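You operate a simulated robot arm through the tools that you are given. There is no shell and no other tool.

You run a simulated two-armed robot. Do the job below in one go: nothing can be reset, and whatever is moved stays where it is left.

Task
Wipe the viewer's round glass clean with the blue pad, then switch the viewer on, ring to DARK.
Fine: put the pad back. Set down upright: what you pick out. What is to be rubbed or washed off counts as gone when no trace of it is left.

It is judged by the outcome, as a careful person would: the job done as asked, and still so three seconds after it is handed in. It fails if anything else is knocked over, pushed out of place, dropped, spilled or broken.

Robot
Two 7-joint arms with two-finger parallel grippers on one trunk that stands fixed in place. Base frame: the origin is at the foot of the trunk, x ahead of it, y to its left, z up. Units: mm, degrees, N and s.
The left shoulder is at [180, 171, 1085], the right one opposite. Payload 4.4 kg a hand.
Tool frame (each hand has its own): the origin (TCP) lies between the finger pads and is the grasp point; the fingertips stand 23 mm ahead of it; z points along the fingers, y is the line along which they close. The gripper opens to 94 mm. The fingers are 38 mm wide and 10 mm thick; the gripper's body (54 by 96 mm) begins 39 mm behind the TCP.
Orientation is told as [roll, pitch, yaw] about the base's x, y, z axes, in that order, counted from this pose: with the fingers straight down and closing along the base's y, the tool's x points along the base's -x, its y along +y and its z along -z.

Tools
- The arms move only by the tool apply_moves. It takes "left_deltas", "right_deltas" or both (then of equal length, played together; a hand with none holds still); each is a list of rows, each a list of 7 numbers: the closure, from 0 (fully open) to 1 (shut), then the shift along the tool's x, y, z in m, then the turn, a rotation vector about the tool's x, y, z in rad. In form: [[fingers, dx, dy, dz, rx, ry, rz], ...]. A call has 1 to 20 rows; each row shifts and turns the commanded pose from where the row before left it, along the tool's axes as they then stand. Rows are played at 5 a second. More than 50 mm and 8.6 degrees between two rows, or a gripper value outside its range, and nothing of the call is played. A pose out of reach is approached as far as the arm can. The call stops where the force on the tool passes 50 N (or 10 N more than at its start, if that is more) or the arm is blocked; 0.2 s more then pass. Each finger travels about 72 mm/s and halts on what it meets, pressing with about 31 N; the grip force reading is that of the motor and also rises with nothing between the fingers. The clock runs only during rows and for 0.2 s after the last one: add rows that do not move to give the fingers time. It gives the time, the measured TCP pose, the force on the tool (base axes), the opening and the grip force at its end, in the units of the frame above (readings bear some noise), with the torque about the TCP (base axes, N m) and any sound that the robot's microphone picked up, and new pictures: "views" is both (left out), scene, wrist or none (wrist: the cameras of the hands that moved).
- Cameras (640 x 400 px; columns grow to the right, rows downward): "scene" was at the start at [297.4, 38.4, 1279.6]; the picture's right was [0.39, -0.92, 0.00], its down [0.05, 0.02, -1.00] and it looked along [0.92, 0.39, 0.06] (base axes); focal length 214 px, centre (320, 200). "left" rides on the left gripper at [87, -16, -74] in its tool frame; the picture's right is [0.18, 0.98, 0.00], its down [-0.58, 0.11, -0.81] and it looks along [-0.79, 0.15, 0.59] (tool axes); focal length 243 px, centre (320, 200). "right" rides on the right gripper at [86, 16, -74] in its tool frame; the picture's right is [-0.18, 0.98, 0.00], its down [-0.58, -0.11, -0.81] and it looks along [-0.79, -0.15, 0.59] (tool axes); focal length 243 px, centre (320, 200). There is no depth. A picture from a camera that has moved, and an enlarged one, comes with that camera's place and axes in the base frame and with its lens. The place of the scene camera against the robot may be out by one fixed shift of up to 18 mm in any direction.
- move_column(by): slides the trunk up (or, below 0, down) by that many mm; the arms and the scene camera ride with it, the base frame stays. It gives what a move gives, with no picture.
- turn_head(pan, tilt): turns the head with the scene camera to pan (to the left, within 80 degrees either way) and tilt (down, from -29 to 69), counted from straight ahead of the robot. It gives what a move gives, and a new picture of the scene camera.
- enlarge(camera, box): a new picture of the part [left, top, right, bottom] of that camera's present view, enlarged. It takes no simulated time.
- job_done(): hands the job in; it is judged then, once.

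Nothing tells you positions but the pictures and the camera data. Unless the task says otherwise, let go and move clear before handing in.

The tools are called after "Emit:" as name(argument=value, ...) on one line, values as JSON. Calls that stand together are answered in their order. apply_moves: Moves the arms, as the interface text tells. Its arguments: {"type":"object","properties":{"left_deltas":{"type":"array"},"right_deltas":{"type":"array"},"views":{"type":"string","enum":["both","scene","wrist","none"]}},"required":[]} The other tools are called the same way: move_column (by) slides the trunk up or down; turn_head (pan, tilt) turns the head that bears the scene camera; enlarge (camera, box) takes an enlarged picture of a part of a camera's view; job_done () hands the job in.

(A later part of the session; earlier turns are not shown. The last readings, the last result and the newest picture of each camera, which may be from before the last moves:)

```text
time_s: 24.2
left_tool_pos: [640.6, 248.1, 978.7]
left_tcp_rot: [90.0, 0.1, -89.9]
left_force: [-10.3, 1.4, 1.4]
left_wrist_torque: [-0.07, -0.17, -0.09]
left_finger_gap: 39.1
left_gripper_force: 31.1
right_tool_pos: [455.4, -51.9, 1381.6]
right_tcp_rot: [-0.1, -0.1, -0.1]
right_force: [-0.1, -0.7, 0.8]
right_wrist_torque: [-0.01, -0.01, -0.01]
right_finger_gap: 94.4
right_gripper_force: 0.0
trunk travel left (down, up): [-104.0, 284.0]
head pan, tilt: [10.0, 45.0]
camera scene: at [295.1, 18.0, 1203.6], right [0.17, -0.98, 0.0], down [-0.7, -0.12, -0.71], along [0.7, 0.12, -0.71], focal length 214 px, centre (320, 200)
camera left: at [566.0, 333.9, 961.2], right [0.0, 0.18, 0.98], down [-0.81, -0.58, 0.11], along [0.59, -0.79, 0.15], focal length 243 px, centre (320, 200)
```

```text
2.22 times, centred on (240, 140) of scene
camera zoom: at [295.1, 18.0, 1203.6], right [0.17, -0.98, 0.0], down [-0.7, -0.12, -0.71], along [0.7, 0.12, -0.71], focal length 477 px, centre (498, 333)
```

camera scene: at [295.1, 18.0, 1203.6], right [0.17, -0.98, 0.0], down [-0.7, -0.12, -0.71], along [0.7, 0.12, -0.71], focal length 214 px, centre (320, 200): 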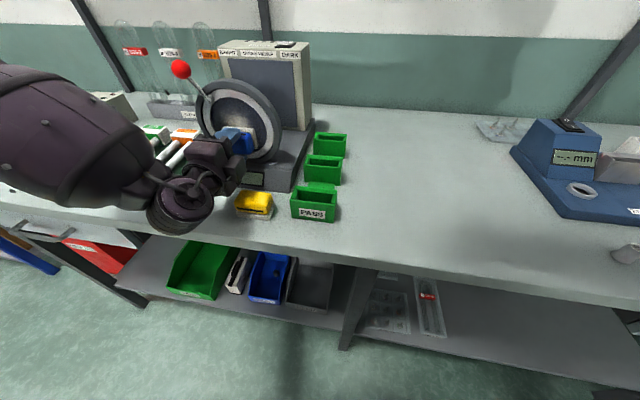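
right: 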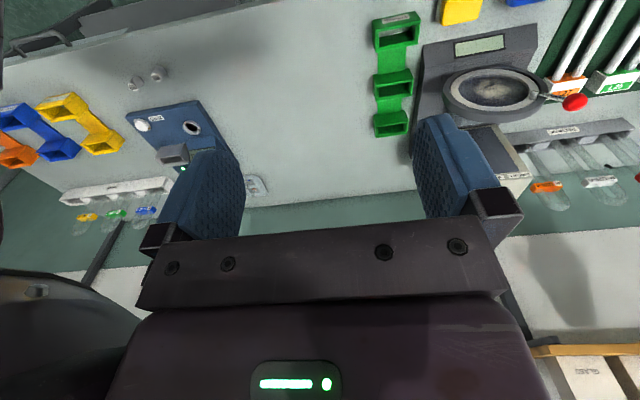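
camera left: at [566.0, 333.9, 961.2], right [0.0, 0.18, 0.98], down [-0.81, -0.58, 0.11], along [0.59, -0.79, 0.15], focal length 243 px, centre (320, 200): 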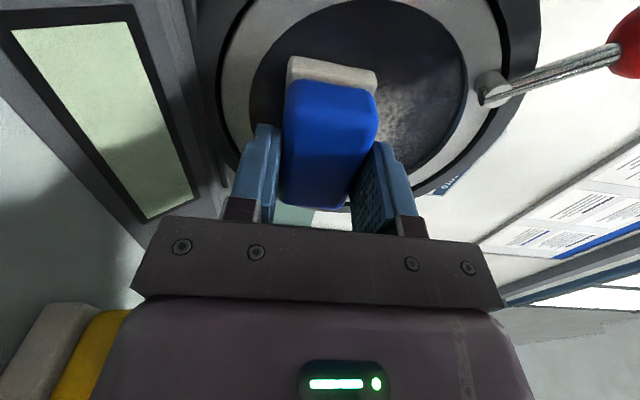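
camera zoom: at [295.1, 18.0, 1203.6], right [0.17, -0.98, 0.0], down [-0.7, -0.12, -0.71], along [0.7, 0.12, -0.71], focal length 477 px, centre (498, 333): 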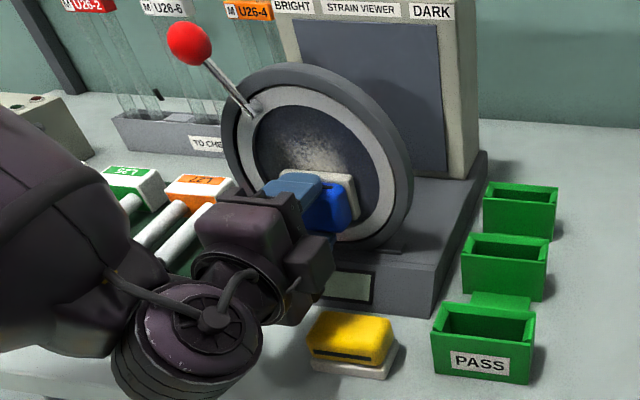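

The smear is thinning and the dirt wipes off. I'll continue with strokes covering the left, right, top and bottom, slightly firmer.

Emit:
apply_moves(left_deltas=[[1, 0.001, 0.0073, 0.0005, 0, 0, 0], [1, 0, 0.0073, 0, 0, 0, 0], [1, 0, 0.0073, 0, 0, 0, 0], [1, 0, 0.0073, 0, 0, 0, 0], [1, 0, 0.0073, 0, 0, 0, 0], [1, 0, 0.0073, 0, 0, 0, 0], [1, -0.009, -0.006, 0, 0, 0, 0], [1, 0, -0.008, 0, 0, 0, 0], [1, 0, -0.008, 0, 0, 0, 0], [1, 0, -0.008, 0, 0, 0, 0], [1, 0, -0.008, 0, 0, 0, 0], [1, 0.009, 0, 0, 0, 0, 0], [1, 0.009, 0, 0, 0, 0, 0], [1, 0, 0.008, 0, 0, 0, 0], [1, 0, 0.008, 0, 0, 0, 0], [1, 0, 0.008, 0, 0, 0, 0], [1, 0, 0.008, 0, 0, 0, 0], [1, -0.009, 0, 0, 0, 0, 0], [1, 0, -0.008, 0, 0, 0, 0], [1, 0, -0.008, 0, 0, 0, 0]], views="both")

Emit:
enlarge(camera="left", box=[80, 0, 440, 225])

Emit:
enlarge(camera="scene", box=[140, 50, 340, 230])

```text
time_s: 28.4
left_tool_pos: [641.1, 249.3, 1002.4]
left_tcp_rot: [90.4, 0.1, -90.1]
left_force: [-24.7, -3.9, 9.6]
left_wrist_torque: [0.28, -0.37, 0.51]
left_finger_gap: 39.4
left_gripper_force: 30.9
right_tool_pos: [451.0, -52.5, 1383.6]
right_tcp_rot: [0.1, -0.3, 0.0]
right_force: [0.6, 0.2, -0.3]
right_wrist_torque: [-0.02, 0.01, -0.03]
right_finger_gap: 93.9
right_gripper_force: 0.1
trunk travel left (down, up): [-104.0, 284.0]
head pan, tilt: [10.0, 45.0]
camera scene: at [292.5, 17.4, 1204.6], right [0.17, -0.98, 0.0], down [-0.69, -0.12, -0.71], along [0.7, 0.12, -0.7], focal length 214 px, centre (320, 200)
camera left: at [567.2, 335.3, 985.6], right [-0.01, 0.18, 0.98], down [-0.81, -0.58, 0.1], along [0.59, -0.79, 0.15], focal length 243 px, centre (320, 200)
```

scene: 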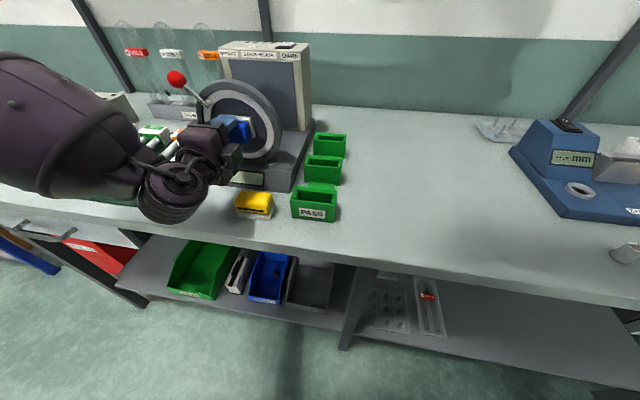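
left: 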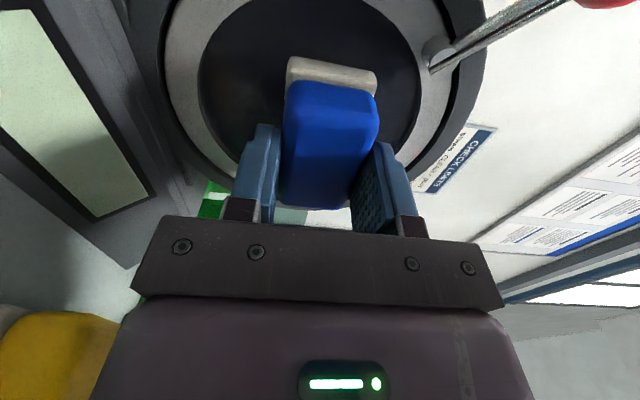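

```text
1.78 times, centred on (260, 112) of left
camera zoom: at [567.2, 335.3, 985.6], right [-0.01, 0.18, 0.98], down [-0.81, -0.58, 0.1], along [0.59, -0.79, 0.15], focal length 431 px, centre (427, 356)
```

zoom: 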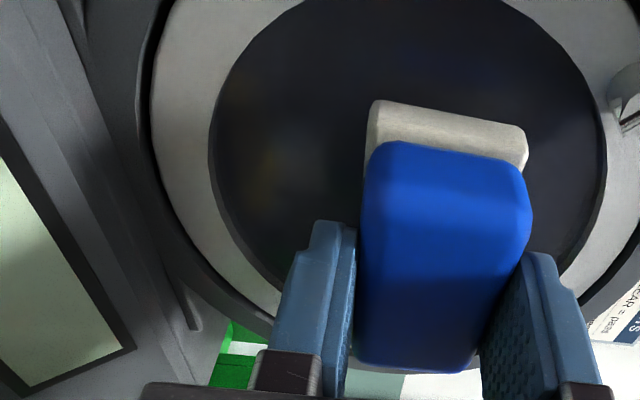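

```text
2.22 times, centred on (240, 140) of scene
camera zoom: at [292.5, 17.4, 1204.6], right [0.17, -0.98, 0.0], down [-0.69, -0.12, -0.71], along [0.7, 0.12, -0.7], focal length 477 px, centre (498, 333)
```

zoom: 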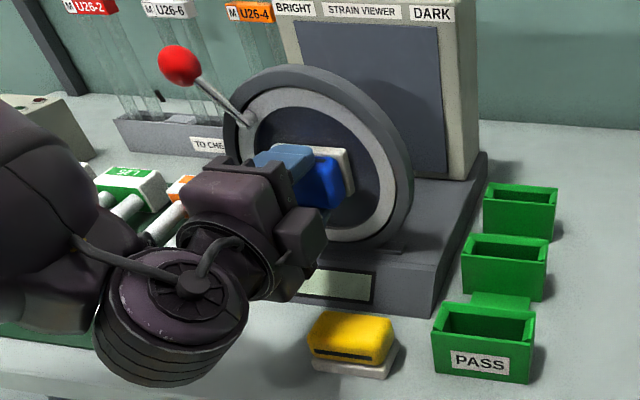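

Most of the smear looks gone. One more full pass out to the edges, then I'll back off to inspect.

Emit:
apply_moves(left_deltas=[[1, 0, 0.008, -0.0007, 0, 0, 0], [1, 0, 0.008, 0, 0, 0, 0], [1, 0, 0.007, 0, 0, 0, 0], [1, 0.008, -0.006, 0, 0, 0, 0], [1, 0.007, -0.009, 0, 0, 0, 0], [1, 0, -0.009, 0, 0, 0, 0], [1, -0.007, -0.009, 0, 0, 0, 0], [1, -0.008, -0.007, 0, 0, 0, 0], [1, 0, -0.006, 0, 0, 0, 0], [1, -0.008, 0.006, 0, 0, 0, 0], [1, -0.007, 0.009, 0, 0, 0, 0], [1, 0, 0.009, 0, 0, 0, 0], [1, 0.007, 0.008, 0, 0, 0, 0], [1, 0.008, 0, 0, 0, 0, 0], [1, 0, -0.009, 0, 0, 0, 0], [1, 0, 0, -0.01, 0, 0, 0], [1, 0, 0.005, -0.01, 0, 0, 0], [1, 0, 0.02, 0, 0, 0, 0], [1, 0, 0.025, 0, 0, 0, 0], [1, 0, 0, 0, 0, 0, 0]], views="both")

Emit:
enlarge(camera="left", box=[60, 0, 420, 225])

Emit:
enlarge(camera="scene", box=[180, 60, 320, 200])

Emit:
enlarge(camera="right", box=[430, 40, 590, 140])

```text
time_s: 32.6
left_tool_pos: [625.4, 251.8, 1048.8]
left_tcp_rot: [89.8, 0.2, -89.9]
left_force: [0.6, 0.4, -0.5]
left_wrist_torque: [-0.01, 0.01, -0.01]
left_finger_gap: 39.2
left_gripper_force: 30.8
right_tool_pos: [457.3, -50.7, 1382.0]
right_tcp_rot: [0.1, 0.0, 0.0]
right_force: [1.0, 0.1, -0.2]
right_wrist_torque: [0.0, -0.02, 0.03]
right_finger_gap: 94.0
right_gripper_force: 0.0
trunk travel left (down, up): [-104.0, 284.0]
head pan, tilt: [10.0, 45.0]
camera scene: at [296.8, 18.0, 1203.0], right [0.17, -0.98, 0.0], down [-0.7, -0.12, -0.71], along [0.7, 0.12, -0.71], focal length 214 px, centre (320, 200)
camera left: at [550.8, 337.5, 1031.4], right [0.0, 0.18, 0.98], down [-0.81, -0.58, 0.11], along [0.59, -0.79, 0.14], focal length 243 px, centre (320, 200)
```

scene: 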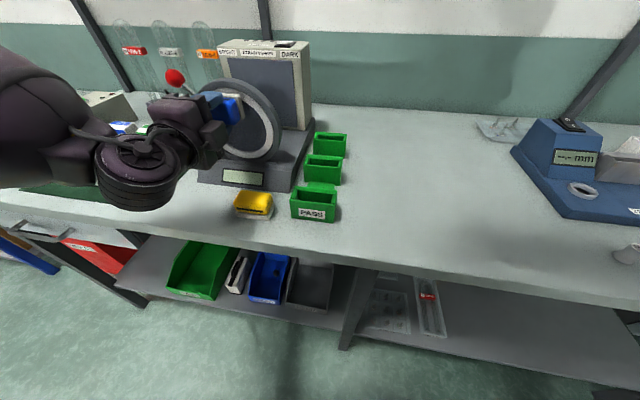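
left: 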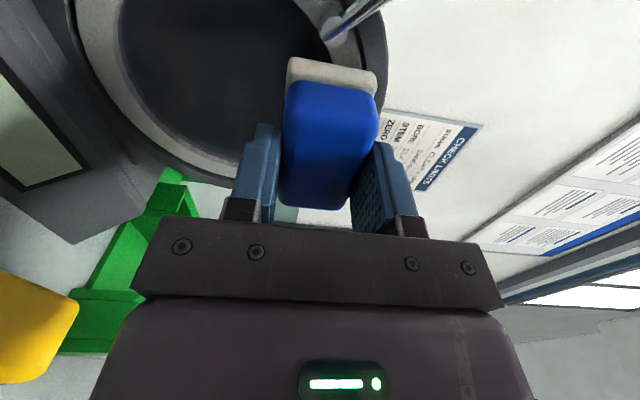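

```text
1.78 times, centred on (240, 112) of left
camera zoom: at [550.8, 337.5, 1031.4], right [0.0, 0.18, 0.98], down [-0.81, -0.58, 0.11], along [0.59, -0.79, 0.14], focal length 431 px, centre (462, 356)
```

zoom: 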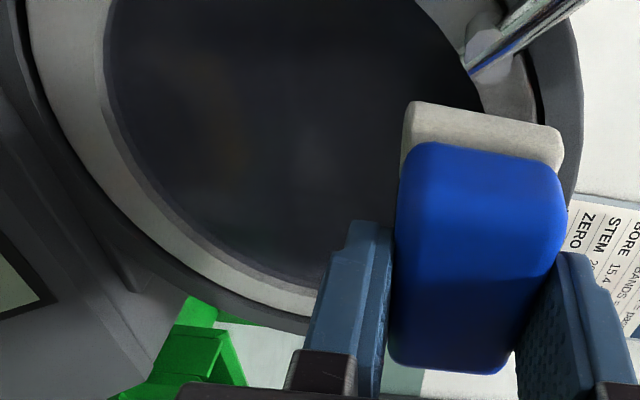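

```text
2.86 times, centred on (250, 130) of scene
camera zoom: at [296.8, 18.0, 1203.0], right [0.17, -0.98, 0.0], down [-0.7, -0.12, -0.71], along [0.7, 0.12, -0.71], focal length 613 px, centre (520, 400)
```

zoom: 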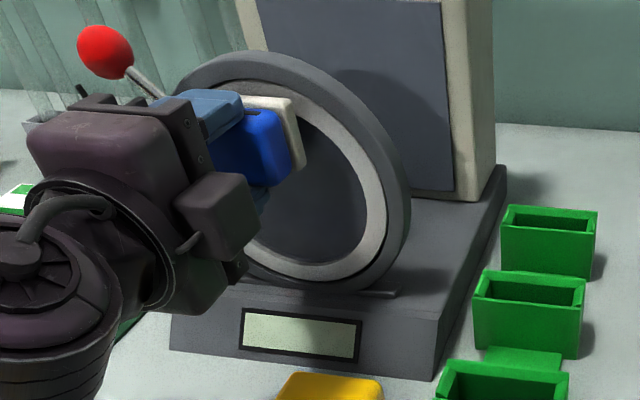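

```text
4.00 times, centred on (510, 90) of right
camera zoom: at [370.1, -35.1, 1456.6], right [0.18, 0.98, 0.0], down [0.58, -0.11, 0.81], along [0.79, -0.15, -0.59], focal length 970 px, centre (-440, 640)
```

zoom: 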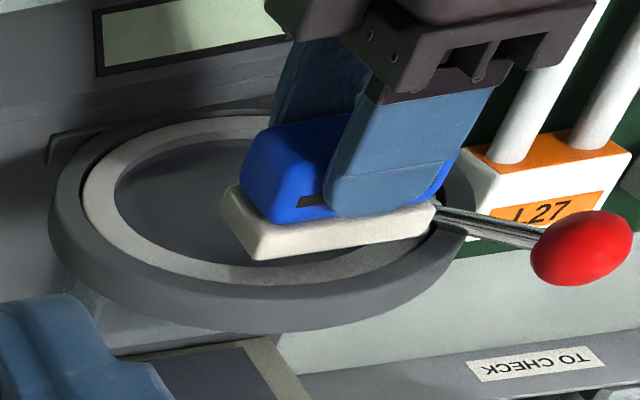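

The glass looks clear. I'll pitch the hand back down, still holding the pad, to inspect the glass unobstructed.

Emit:
apply_moves(left_deltas=[[1, 0, 0, 0, 0.1428, 0, 0], [1, 0, 0, 0, 0.1428, 0, 0], [1, 0, 0, 0, 0.1428, 0, 0], [1, 0, -0.0017, -0.0036, 0.1428, 0, 0], [1, 0, -0.0032, -0.005, 0.1428, 0, 0], [1, 0, -0.0039, -0.0045, 0.1428, 0, 0], [1, 0, -0.006, -0.0052, 0.1428, 0, 0], [1, 0, -0.0067, -0.0043, 0.1428, 0, 0], [1, 0, -0.0109, -0.005, 0.1428, 0, 0], [1, 0, -0.0115, -0.0034, 0.1428, 0, 0], [1, 0, -0.0119, -0.0017, 0.1428, 0, 0], [1, 0.026, 0, 0, 0, 0, 0], [1, 0.026, 0, 0, 0, 0, 0], [1, 0, 0, 0, 0, 0, 0]], views="both")

Emit:
enlarge(camera="left", box=[400, 0, 640, 260])

Emit:
enlarge(camera="scene", box=[180, 60, 320, 200])

Emit:
enlarge(camera="right", box=[430, 40, 590, 140])

```text
time_s: 35.6
left_tool_pos: [557.8, 304.1, 1050.2]
left_tcp_rot: [-0.1, 0.2, -89.9]
left_force: [-0.2, -0.4, 0.6]
left_wrist_torque: [0.0, -0.03, 0.0]
left_finger_gap: 39.4
left_gripper_force: 30.8
right_tool_pos: [456.8, -51.2, 1381.3]
right_tcp_rot: [0.0, 0.0, 0.0]
right_force: [0.0, -0.7, -0.3]
right_wrist_torque: [0.01, 0.0, 0.0]
right_finger_gap: 94.1
right_gripper_force: 0.1
trunk travel left (down, up): [-104.0, 284.0]
head pan, tilt: [10.0, 45.0]
camera scene: at [296.1, 17.9, 1203.4], right [0.17, -0.98, 0.0], down [-0.7, -0.12, -0.71], along [0.7, 0.12, -0.71], focal length 214 px, centre (320, 200)
camera left: at [541.8, 389.5, 1123.6], right [0.98, 0.19, 0.0], down [0.11, -0.58, 0.8], along [0.15, -0.79, -0.59], focal length 243 px, centre (320, 200)
```

scene: 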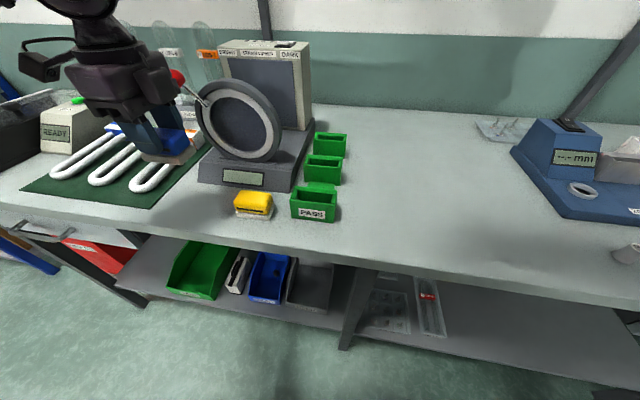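
left: 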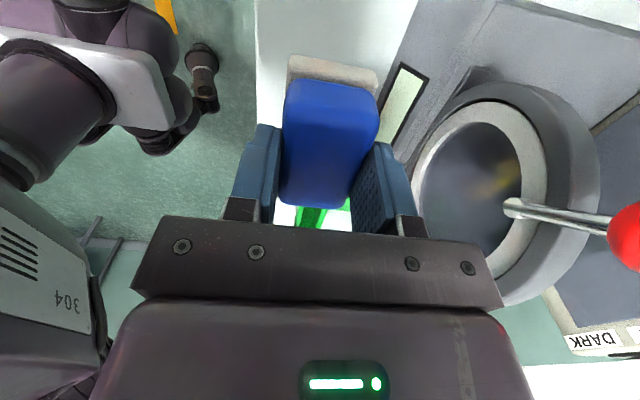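

```text
1.54 times, centred on (520, 130) of left
camera zoom: at [541.8, 389.5, 1123.6], right [0.98, 0.19, 0.0], down [0.11, -0.58, 0.8], along [0.15, -0.79, -0.59], focal length 373 px, centre (12, 308)
```

zoom: 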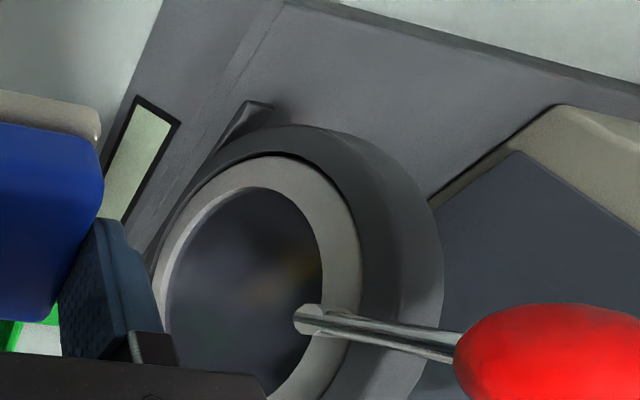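

```text
2.86 times, centred on (250, 130) of scene
camera zoom: at [296.1, 17.9, 1203.4], right [0.17, -0.98, 0.0], down [-0.7, -0.12, -0.71], along [0.7, 0.12, -0.71], focal length 613 px, centre (520, 400)
```

zoom: 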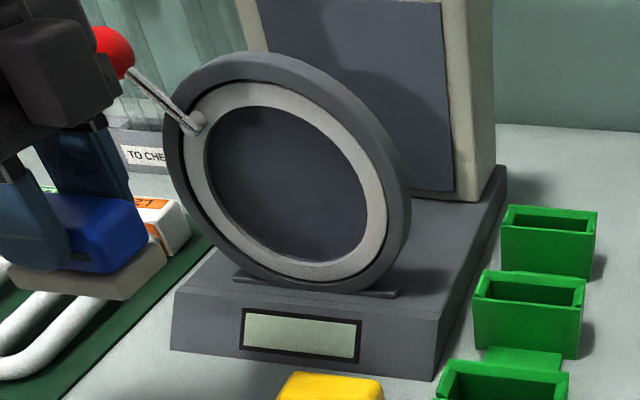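

```text
4.00 times, centred on (510, 90) of right
camera zoom: at [369.0, -35.3, 1457.1], right [0.18, 0.98, 0.0], down [0.58, -0.11, 0.81], along [0.79, -0.15, -0.59], focal length 970 px, centre (-440, 640)
```

zoom: 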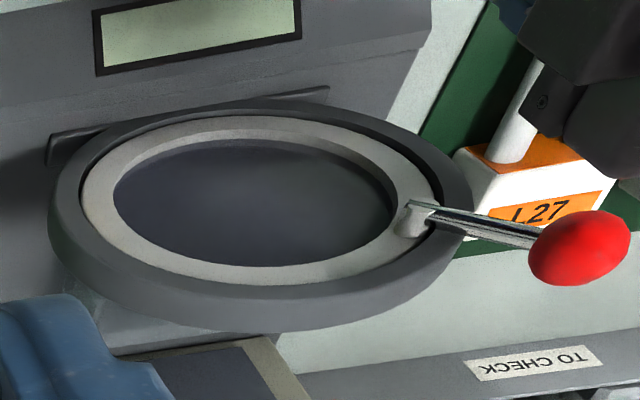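

The glass is clean from all views (the yellow tint is a reflection). I'll put the pad back exactly where it stood.

Emit:
apply_moves(left_deltas=[[1, 0, 0.0017, 0.035, 0, 0, -0.016], [1, 0, 0, 0.035, 0, 0, 0], [1, 0, 0, 0.03, 0, 0, 0], [1, 0, 0, 0.015, 0, 0, 0], [1, 0, 0, 0.006, 0, 0, 0], [1, 0, 0, 0, 0, 0, 0]], views="both")

Emit:
enlarge(camera="scene", box=[140, 150, 300, 230])

```text
time_s: 37.0
left_tool_pos: [558.6, 301.7, 926.6]
left_tcp_rot: [-0.1, 0.1, -89.0]
left_force: [0.1, 0.2, 0.0]
left_wrist_torque: [0.02, 0.03, 0.02]
left_finger_gap: 39.3
left_gripper_force: 31.3
right_tool_pos: [456.0, -51.4, 1381.1]
right_tcp_rot: [0.0, 0.0, 0.1]
right_force: [-0.6, 0.5, 0.4]
right_wrist_torque: [-0.03, 0.01, 0.03]
right_finger_gap: 94.2
right_gripper_force: 0.0
trunk travel left (down, up): [-104.0, 284.0]
head pan, tilt: [10.0, 45.0]
camera scene: at [296.2, 17.9, 1203.4], right [0.17, -0.98, 0.0], down [-0.7, -0.12, -0.71], along [0.7, 0.12, -0.71], focal length 214 px, centre (320, 200)
camera left: at [541.5, 386.7, 1000.8], right [0.98, 0.2, 0.0], down [0.12, -0.58, 0.8], along [0.16, -0.79, -0.59], focal length 243 px, centre (320, 200)
```

scene: 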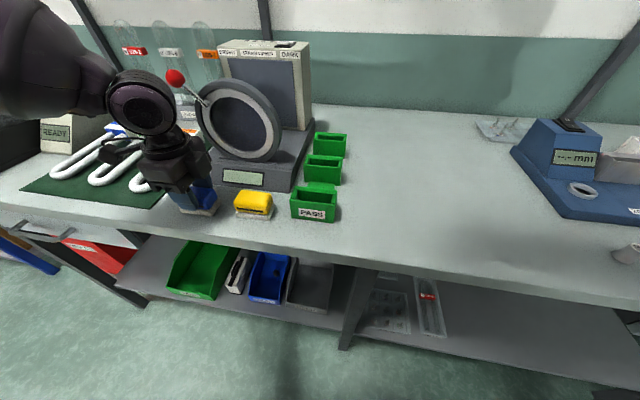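
left: 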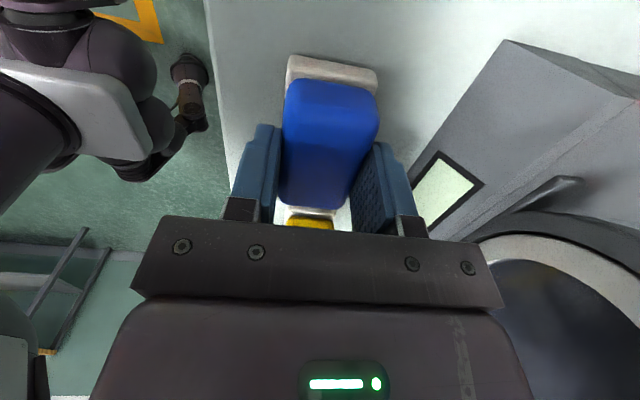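

```text
4.00 times, centred on (220, 190) of scene
camera zoom: at [296.2, 17.9, 1203.4], right [0.17, -0.98, 0.0], down [-0.7, -0.12, -0.71], along [0.7, 0.12, -0.71], focal length 858 px, centre (720, 240)
```

zoom: 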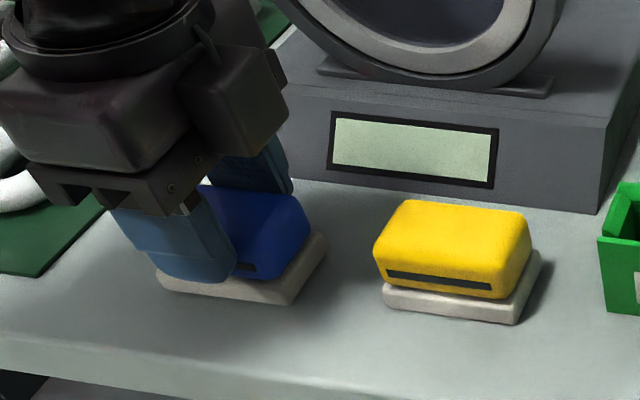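

Almost there; I'll correct the last 2 mm, touch down, release and lift clear.

Emit:
apply_moves(left_deltas=[[1, 0.0024, 0.0009, 0, 0, 0, 0], [1, 0, 0, 0.001, 0, 0, 0], [1, 0, 0, 0.0007, 0, 0, 0], [0.5, 0, 0, 0, 0, 0, 0], [0.3, 0, 0, 0, 0, 0, 0], [0.25, 0, 0, 0, 0, 0, 0], [0.25, 0, 0, 0, 0, 0, 0], [0.25, 0, 0, -0.01, 0, 0, 0], [0.25, 0, 0, -0.03, 0, 0, 0], [0.25, 0, 0, -0.04, 0, 0, 0], [0.25, 0, 0, -0.04, 0, 0, 0], [0.25, 0, 0, 0, 0, 0, 0]], views="both")

Emit:
enlarge(camera="scene", box=[160, 170, 280, 230])

```text
time_s: 39.6
left_tool_pos: [557.2, 308.2, 1045.3]
left_tcp_rot: [-0.1, 0.2, -89.1]
left_force: [0.4, 0.9, -0.6]
left_wrist_torque: [-0.02, -0.03, -0.02]
left_finger_gap: 70.1
left_gripper_force: 0.1
right_tool_pos: [457.0, -52.6, 1381.1]
right_tcp_rot: [0.1, 0.1, 0.0]
right_force: [0.7, -1.4, 0.4]
right_wrist_torque: [0.02, -0.01, -0.03]
right_finger_gap: 94.2
right_gripper_force: 0.0
trunk travel left (down, up): [-104.0, 284.0]
head pan, tilt: [10.0, 45.0]
camera scene: at [296.6, 18.1, 1203.1], right [0.17, -0.98, 0.0], down [-0.7, -0.12, -0.71], along [0.7, 0.12, -0.71], focal length 214 px, centre (320, 200)
camera left: at [540.4, 392.6, 1118.6], right [0.98, 0.2, 0.0], down [0.12, -0.58, 0.8], along [0.16, -0.79, -0.59], focal length 243 px, centre (320, 200)
```

scene: 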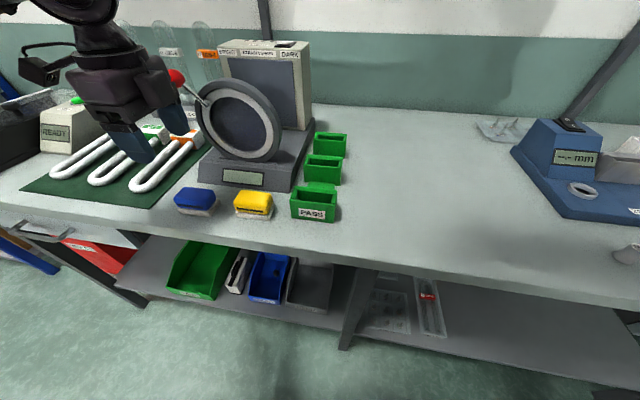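
left: 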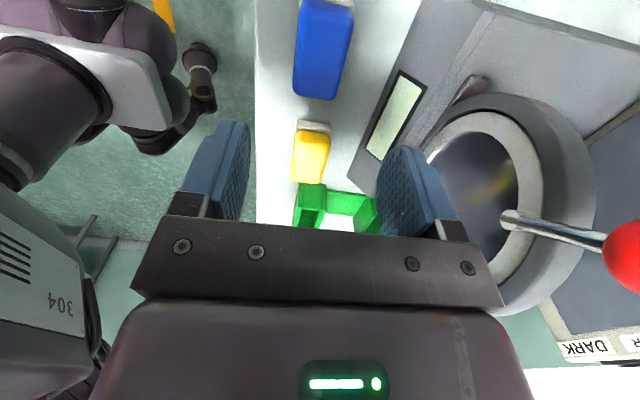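

```text
5.33 times, centred on (220, 200) of scene
camera zoom: at [296.6, 18.1, 1203.1], right [0.17, -0.98, 0.0], down [-0.7, -0.12, -0.71], along [0.7, 0.12, -0.71], focal length 1144 px, centre (853, 200)
```

zoom: 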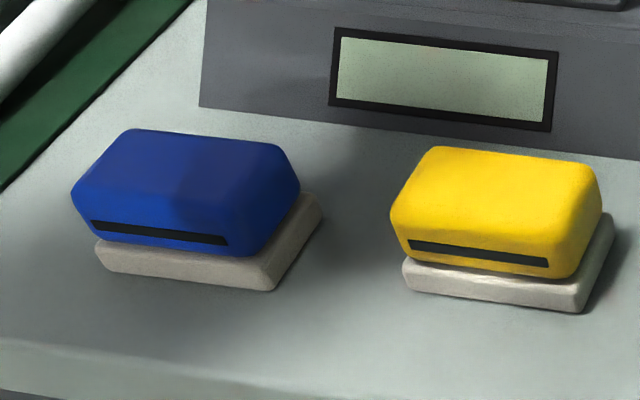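

The pad is back, upright, within about 3 mm of where it stood. Next the ring: I'll close the left fingers, raise and turn the hand back to yaw 0, and go to the left of the red knob.

Emit:
apply_moves(left_deltas=[[1, 0, 0, -0.01, 0, 0, -0.1414], [1, 0, 0, -0.01, 0, 0, -0.1414], [1, 0, 0, -0.01, 0, 0, -0.1414], [1, 0, 0, -0.01, 0, 0, -0.1414], [1, 0, 0, -0.01, 0, 0, -0.1414], [1, 0, 0, -0.01, 0, 0, -0.1414], [1, 0, 0, -0.01, 0, 0, -0.1414], [1, 0, 0, -0.01, 0, 0, -0.1414], [1, 0, 0, -0.01, 0, 0, -0.1414], [1, 0, 0, -0.01, 0, 0, -0.1414], [1, 0, 0, -0.005, 0, 0, -0.1414], [1, 0, 0.035, 0, 0, 0, 0], [1, 0, 0.035, 0, 0, 0, 0], [1, -0.03, 0, 0, 0, 0, 0], [1, 0, 0, 0, 0, 0, 0]], views="both")

Emit:
enlarge(camera="left", box=[140, 100, 380, 250])

Emit:
enlarge(camera="scene", box=[140, 30, 340, 150])

Emit:
enlarge(camera="right", box=[430, 60, 640, 200])

```text
time_s: 42.8
left_tool_pos: [586.3, 373.3, 1152.7]
left_tcp_rot: [0.0, 0.0, 0.1]
left_force: [0.1, 0.6, -0.3]
left_wrist_torque: [0.0, 0.01, -0.03]
left_finger_gap: 0.0
left_gripper_force: 30.4
right_tool_pos: [455.7, -51.3, 1381.6]
right_tcp_rot: [0.0, -0.1, 0.0]
right_force: [-0.6, 0.5, 1.2]
right_wrist_torque: [-0.01, 0.01, 0.0]
right_finger_gap: 93.8
right_gripper_force: 0.1
trunk travel left (down, up): [-104.0, 284.0]
head pan, tilt: [10.0, 45.0]
camera scene: at [296.1, 18.5, 1203.4], right [0.17, -0.98, 0.0], down [-0.7, -0.12, -0.71], along [0.7, 0.12, -0.71], focal length 214 px, centre (320, 200)
camera left: at [501.3, 356.7, 1226.9], right [-0.19, 0.98, 0.0], down [0.58, 0.11, 0.81], along [0.79, 0.15, -0.59], focal length 243 px, centre (320, 200)
```

scene: 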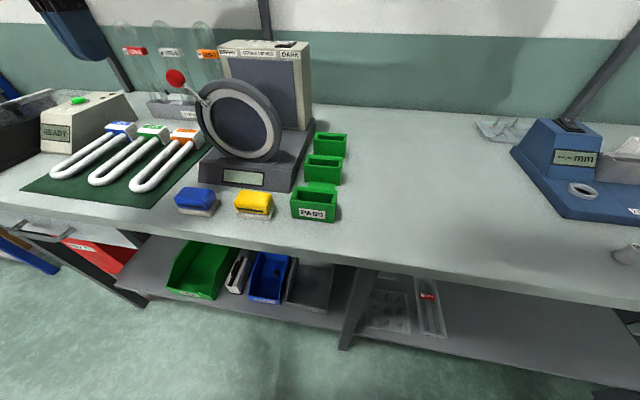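
left: 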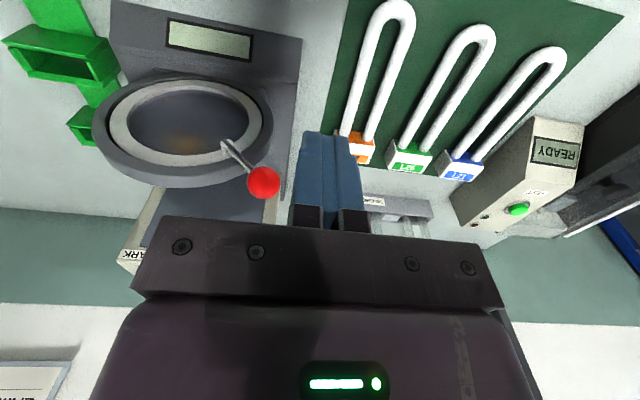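

```text
2.67 times, centred on (260, 175) of left
camera zoom: at [501.3, 356.7, 1226.9], right [-0.19, 0.98, 0.0], down [0.58, 0.11, 0.81], along [0.79, 0.15, -0.59], focal length 647 px, centre (480, 267)
```

zoom: 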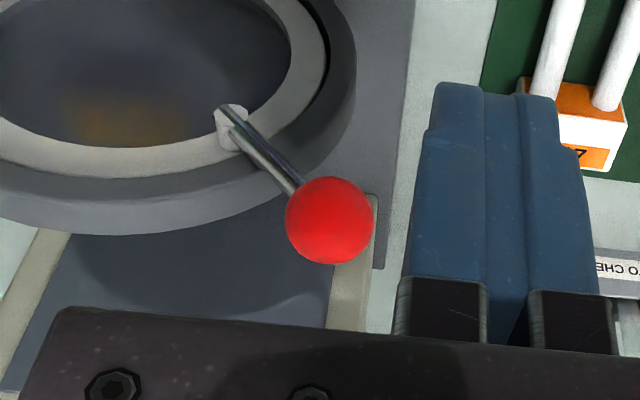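

```text
3.20 times, centred on (240, 90) of scene
camera zoom: at [296.1, 18.5, 1203.4], right [0.17, -0.98, 0.0], down [-0.7, -0.12, -0.71], along [0.7, 0.12, -0.71], focal length 686 px, centre (576, 552)
```

zoom: 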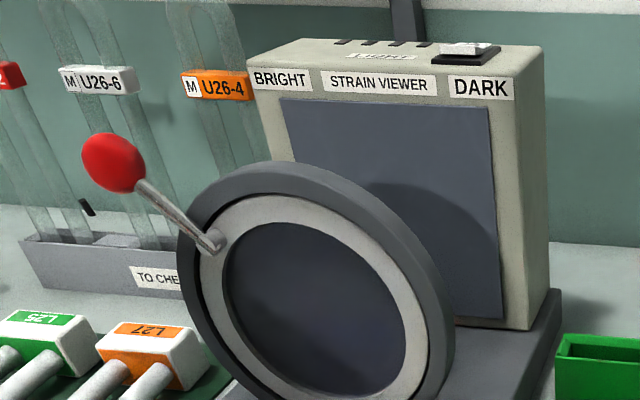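

```text
2.86 times, centred on (535, 130) of right
camera zoom: at [368.9, -34.4, 1457.1], right [0.18, 0.98, 0.0], down [0.58, -0.11, 0.81], along [0.79, -0.15, -0.59], focal length 693 px, centre (-294, 400)
```

zoom: 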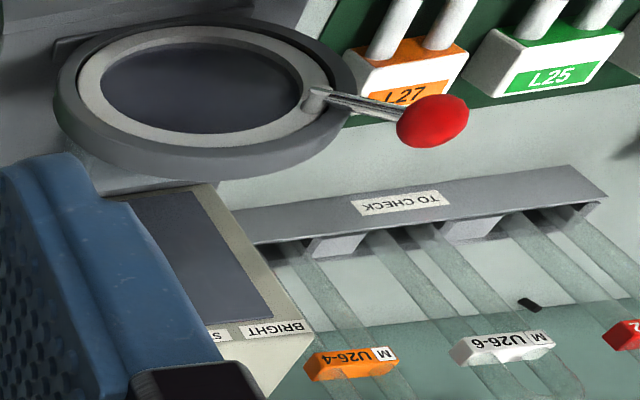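

The knob is at about [670, 338, 1091], 45° left of vertical. I'll bring the closed fingers just to its left and lower them beside it.

Emit:
apply_moves(left_deltas=[[1, -0.042, 0, 0, 0, 0, 0], [1, -0.042, 0, 0, 0, 0, 0], [1, 0, 0, 0.027, 0, 0, 0], [1, 0, 0, 0.026, 0, 0, 0], [1, 0, 0, 0, 0, 0, 0]], views="both")

Emit:
enlarge(camera="scene", box=[100, 20, 340, 180])

```text
time_s: 44.0
left_tool_pos: [670.9, 373.1, 1100.2]
left_tcp_rot: [0.1, -0.1, 0.2]
left_force: [1.1, -0.2, 0.2]
left_wrist_torque: [0.01, -0.01, -0.01]
left_finger_gap: 0.0
left_gripper_force: 30.6
right_tool_pos: [456.4, -52.9, 1381.9]
right_tcp_rot: [0.0, -0.1, 0.0]
right_force: [0.0, 0.3, -0.1]
right_wrist_torque: [0.0, 0.0, -0.01]
right_finger_gap: 93.8
right_gripper_force: 0.1
trunk travel left (down, up): [-104.0, 284.0]
head pan, tilt: [10.0, 45.0]
camera scene: at [295.7, 17.9, 1203.6], right [0.17, -0.98, 0.0], down [-0.7, -0.12, -0.71], along [0.7, 0.12, -0.71], focal length 214 px, centre (320, 200)
camera left: at [585.5, 356.6, 1173.4], right [-0.19, 0.98, 0.0], down [0.58, 0.11, 0.81], along [0.79, 0.15, -0.59], focal length 243 px, centre (320, 200)
```

scene: 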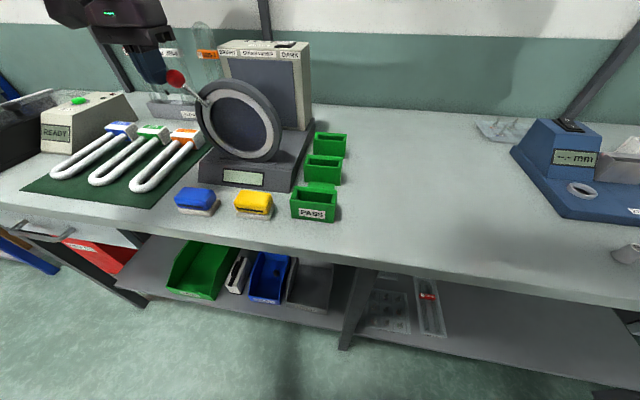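
left: 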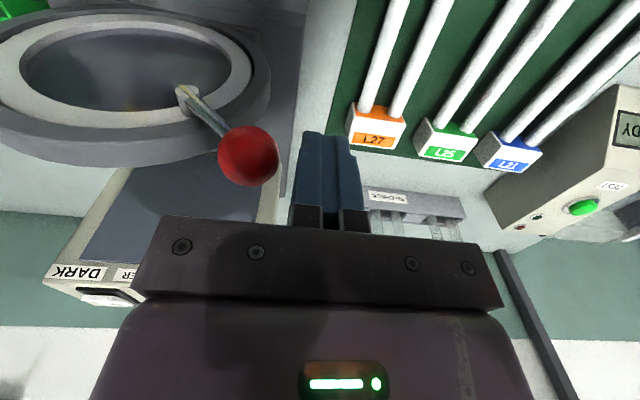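

```text
2.50 times, centred on (220, 100) of scene
camera zoom: at [295.7, 17.9, 1203.6], right [0.17, -0.98, 0.0], down [-0.7, -0.12, -0.71], along [0.7, 0.12, -0.71], focal length 536 px, centre (570, 450)
```

zoom: 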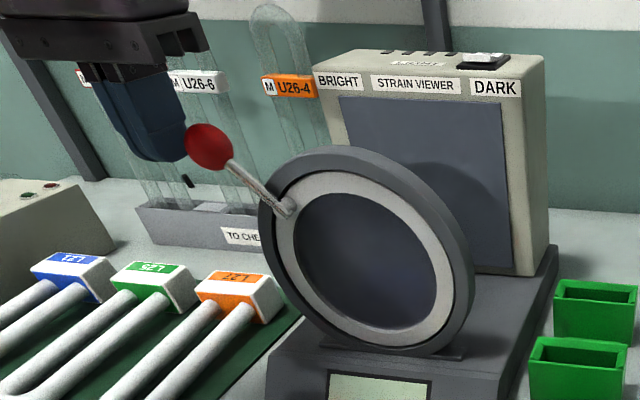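

The fingers are beside the knob with about 10 mm clearance. I'll push it along its arc to the top first.

Emit:
apply_moves(left_deltas=[[1, 0, -0.01, -0.002, 0, 0, 0], [1, 0, -0.0085, -0.004, 0, 0, 0], [1, 0, -0.009, -0.006, 0, 0, 0], [1, 0, -0.009, -0.006, 0, 0, 0], [1, 0, -0.01, -0.005, 0, 0, 0], [1, 0, -0.01, -0.005, 0, 0, 0], [1, 0, -0.0106, -0.0035, 0, 0, 0], [1, 0, -0.0106, -0.003, 0, 0, 0], [1, 0, -0.011, -0.0025, 0, 0, 0], [1, 0, -0.011, -0.0015, 0, 0, 0], [1, 0, -0.011, -0.0005, 0, 0, 0], [1, 0, -0.011, 0.0005, 0, 0, 0], [1, 0, 0, 0, 0, 0, 0]], views="both")

Emit:
enlarge(camera="scene", box=[140, 0, 340, 180])

```text
time_s: 46.8
left_tool_pos: [671.7, 251.4, 1138.1]
left_tcp_rot: [0.1, 0.1, 0.1]
left_force: [0.3, -0.2, -0.1]
left_wrist_torque: [0.01, 0.0, -0.01]
left_finger_gap: 0.2
left_gripper_force: 31.3
right_tool_pos: [455.9, -52.2, 1382.3]
right_tcp_rot: [0.0, 0.0, 0.0]
right_force: [-1.3, 0.9, 0.5]
right_wrist_torque: [0.0, 0.0, 0.01]
right_finger_gap: 94.1
right_gripper_force: 0.1
trunk travel left (down, up): [-104.0, 284.0]
head pan, tilt: [10.0, 45.0]
camera scene: at [296.2, 17.9, 1203.4], right [0.17, -0.98, 0.0], down [-0.7, -0.12, -0.71], along [0.7, 0.12, -0.71], focal length 214 px, centre (320, 200)
camera left: at [585.6, 234.4, 1211.9], right [-0.19, 0.98, 0.0], down [0.58, 0.11, 0.81], along [0.79, 0.15, -0.59], focal length 243 px, centre (320, 200)
```

scene: 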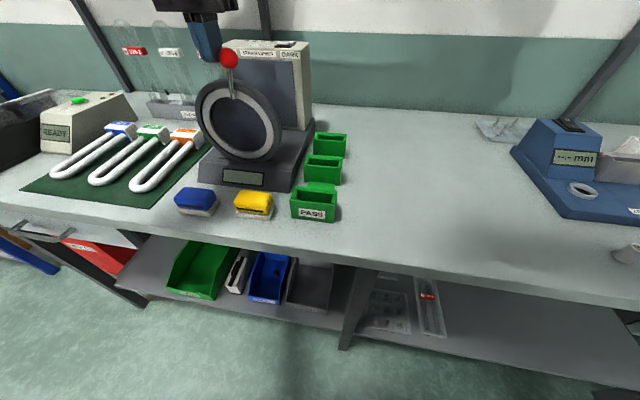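
left: 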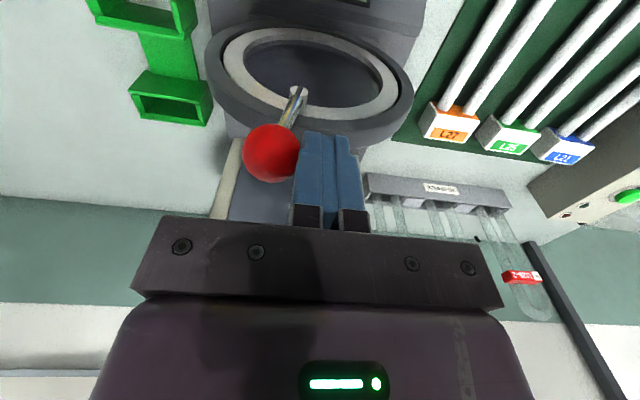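

```text
2.22 times, centred on (240, 90) of scene
camera zoom: at [296.2, 17.9, 1203.4], right [0.17, -0.98, 0.0], down [-0.7, -0.12, -0.71], along [0.7, 0.12, -0.71], focal length 477 px, centre (498, 444)
```

zoom: 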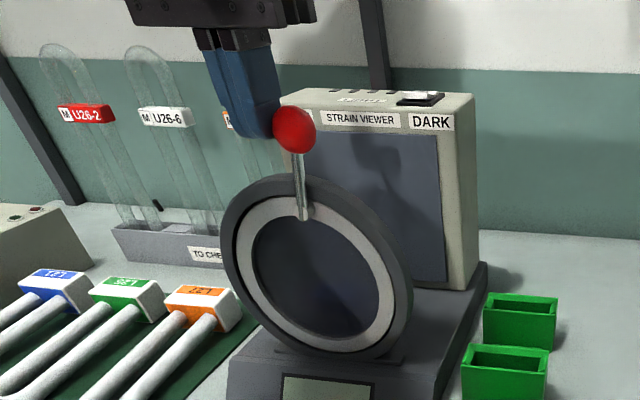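

The ring turns easily; the lever is at the top. Continue down the right side toward DARK.

Emit:
apply_moves(left_deltas=[[1, 0, -0.0105, 0.001, 0, 0, 0], [1, 0, -0.0106, 0.002, 0, 0, 0], [1, 0, -0.01, 0.003, 0, 0, 0], [1, 0, -0.01, 0.005, 0, 0, 0], [1, 0, -0.009, 0.006, 0, 0, 0], [1, 0, -0.009, 0.0065, 0, 0, 0], [1, 0, 0, 0, 0, 0, 0]], views="both")

Emit:
enlarge(camera="scene", box=[140, 0, 340, 180])

```text
time_s: 48.4
left_tool_pos: [670.4, 193.0, 1114.6]
left_tcp_rot: [0.2, 0.2, 0.1]
left_force: [0.0, 0.5, -0.8]
left_wrist_torque: [0.02, 0.0, -0.04]
left_finger_gap: 0.2
left_gripper_force: 30.5
right_tool_pos: [455.2, -51.3, 1380.9]
right_tcp_rot: [0.0, 0.0, 0.0]
right_force: [-0.7, 0.3, -1.0]
right_wrist_torque: [0.03, -0.01, 0.0]
right_finger_gap: 93.9
right_gripper_force: 0.1
trunk travel left (down, up): [-104.0, 284.0]
head pan, tilt: [10.0, 45.0]
camera scene: at [296.0, 17.9, 1203.5], right [0.17, -0.98, 0.0], down [-0.7, -0.12, -0.71], along [0.7, 0.12, -0.71], focal length 214 px, centre (320, 200)
camera left: at [584.3, 176.6, 1187.5], right [-0.19, 0.98, 0.0], down [0.58, 0.11, 0.81], along [0.79, 0.15, -0.59], focal length 243 px, centre (320, 200)
```

scene: 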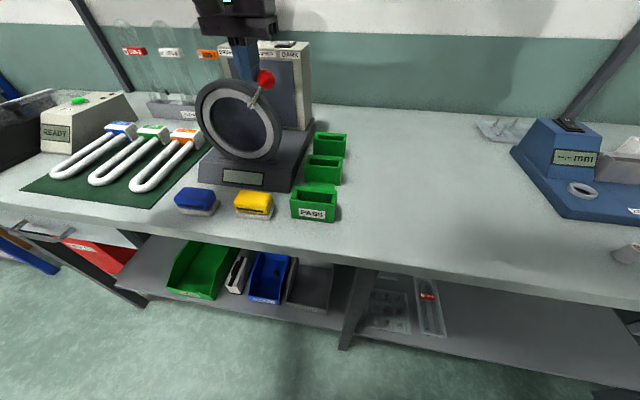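
left: 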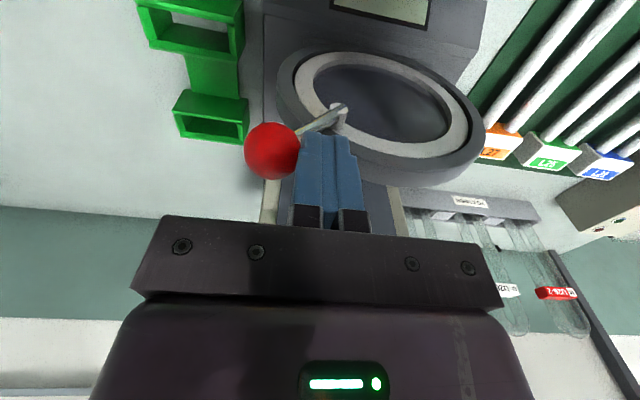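

```text
2.22 times, centred on (240, 90) of scene
camera zoom: at [296.0, 17.9, 1203.5], right [0.17, -0.98, 0.0], down [-0.7, -0.12, -0.71], along [0.7, 0.12, -0.71], focal length 477 px, centre (498, 444)
```

zoom: 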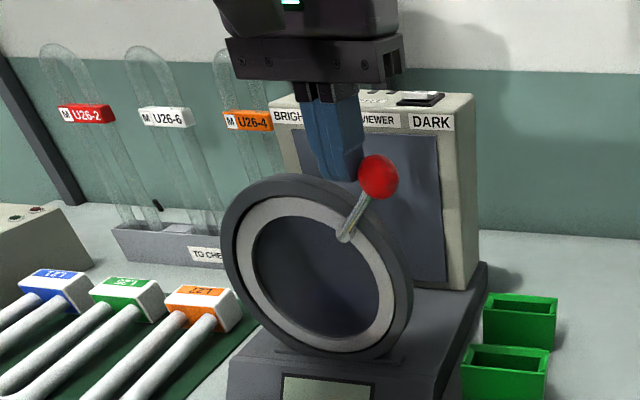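

The lever is near 40° right, with no stop felt yet. I'll push a little further in small steps watching the force.

Emit:
apply_moves(left_deltas=[[1, 0, -0.004, 0.004, 0, 0, 0], [1, 0, -0.004, 0.004, 0, 0, 0], [1, 0, 0, 0, 0, 0, 0]], views="both")

Emit:
enlarge(camera="scene", box=[140, 0, 340, 180])

```text
time_s: 49.2
left_tool_pos: [670.8, 186.3, 1105.9]
left_tcp_rot: [0.2, 0.1, 0.2]
left_force: [0.7, 0.5, -0.7]
left_wrist_torque: [0.04, -0.01, 0.01]
left_finger_gap: 0.0
left_gripper_force: 30.6
right_tool_pos: [456.0, -53.4, 1382.1]
right_tcp_rot: [0.1, 0.0, 0.0]
right_force: [0.7, -0.1, 0.1]
right_wrist_torque: [-0.01, -0.01, 0.01]
right_finger_gap: 94.0
right_gripper_force: 0.0
trunk travel left (down, up): [-104.0, 284.0]
head pan, tilt: [10.0, 45.0]
camera scene: at [296.3, 18.1, 1203.3], right [0.17, -0.98, 0.0], down [-0.7, -0.12, -0.71], along [0.7, 0.12, -0.71], focal length 214 px, centre (320, 200)
camera left: at [584.0, 169.2, 1180.0], right [-0.19, 0.98, 0.0], down [0.58, 0.11, 0.81], along [0.79, 0.15, -0.59], focal length 243 px, centre (320, 200)
```

scene: 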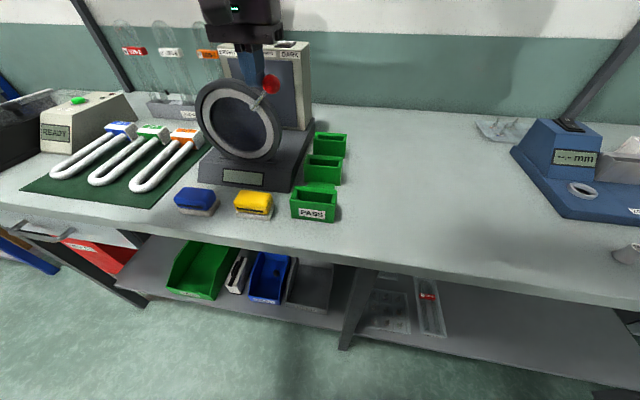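
left: 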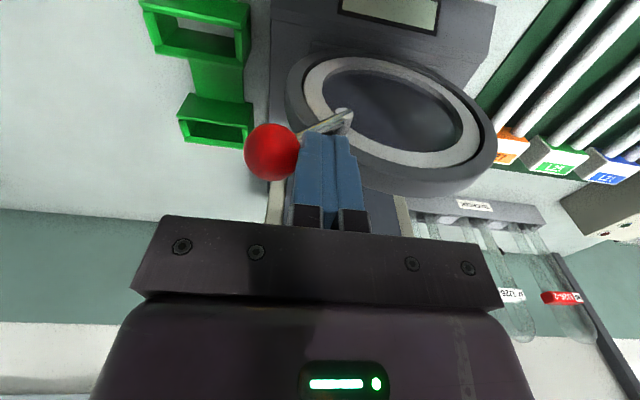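

```text
2.22 times, centred on (240, 90) of scene
camera zoom: at [296.3, 18.1, 1203.3], right [0.17, -0.98, 0.0], down [-0.7, -0.12, -0.71], along [0.7, 0.12, -0.71], focal length 477 px, centre (498, 444)
```

zoom: 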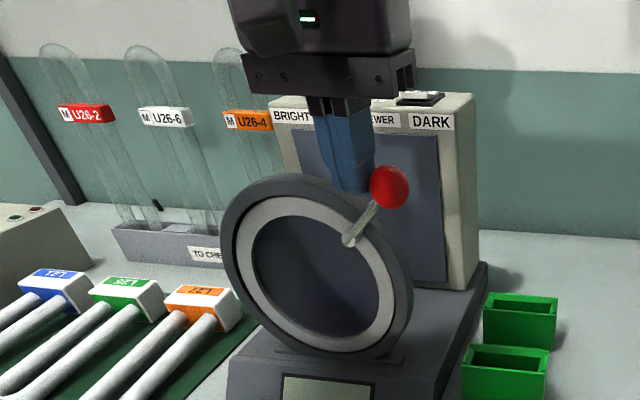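

Emit:
apply_moves(left_deltas=[[1, 0, -0.002, 0.002, 0, 0, 0], [1, 0, -0.002, 0.002, 0, 0, 0], [1, 0, -0.002, 0.002, 0, 0, 0], [1, 0, 0, 0, 0, 0, 0]], views="both")

Emit:
enlarge(camera="scene", box=[140, 0, 340, 180])

```text
time_s: 50.1
left_tool_pos: [669.9, 184.6, 1105.4]
left_tcp_rot: [0.1, -0.5, 0.6]
left_force: [-11.3, 25.4, 16.5]
left_wrist_torque: [0.38, 0.15, -0.03]
left_finger_gap: 0.0
left_gripper_force: 30.7
right_tool_pos: [454.1, -51.2, 1383.0]
right_tcp_rot: [0.0, -0.2, 0.0]
right_force: [0.8, 0.3, -0.3]
right_wrist_torque: [0.03, -0.01, 0.01]
right_finger_gap: 93.6
right_gripper_force: 0.0
trunk travel left (down, up): [-104.0, 284.0]
head pan, tilt: [10.0, 45.0]
stopped in row 4 (left hand): the force on the tool passed its limit at 52 N (the readings are from after the stop); the commanded pose is now the measured one
camera scene: at [293.7, 19.5, 1204.0], right [0.17, -0.98, 0.0], down [-0.69, -0.12, -0.71], along [0.7, 0.12, -0.71], focal length 214 px, centre (320, 200)
camera left: at [583.4, 167.3, 1177.9], right [-0.2, 0.98, 0.0], down [0.57, 0.11, 0.81], along [0.79, 0.16, -0.59], focal length 243 px, centre (320, 200)
```

scene: 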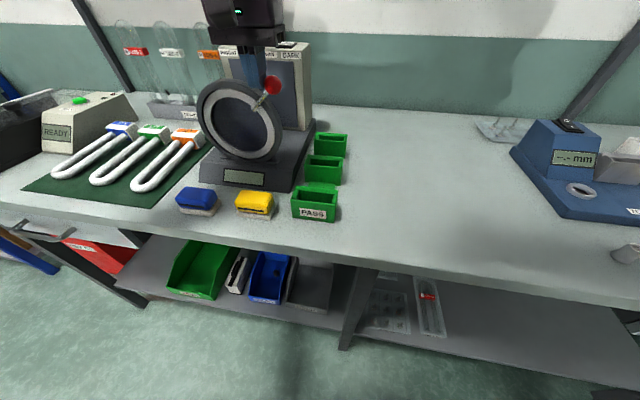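
left: 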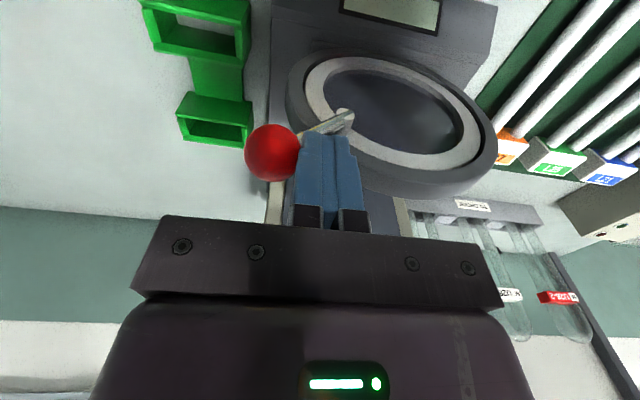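

```text
2.22 times, centred on (240, 90) of scene
camera zoom: at [293.7, 19.5, 1204.0], right [0.17, -0.98, 0.0], down [-0.69, -0.12, -0.71], along [0.7, 0.12, -0.71], focal length 477 px, centre (498, 444)
```

zoom: 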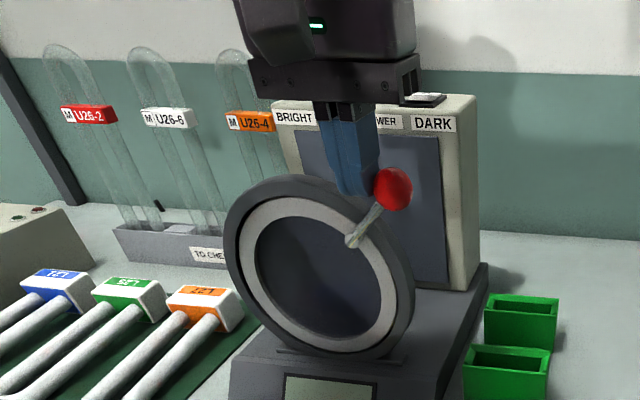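

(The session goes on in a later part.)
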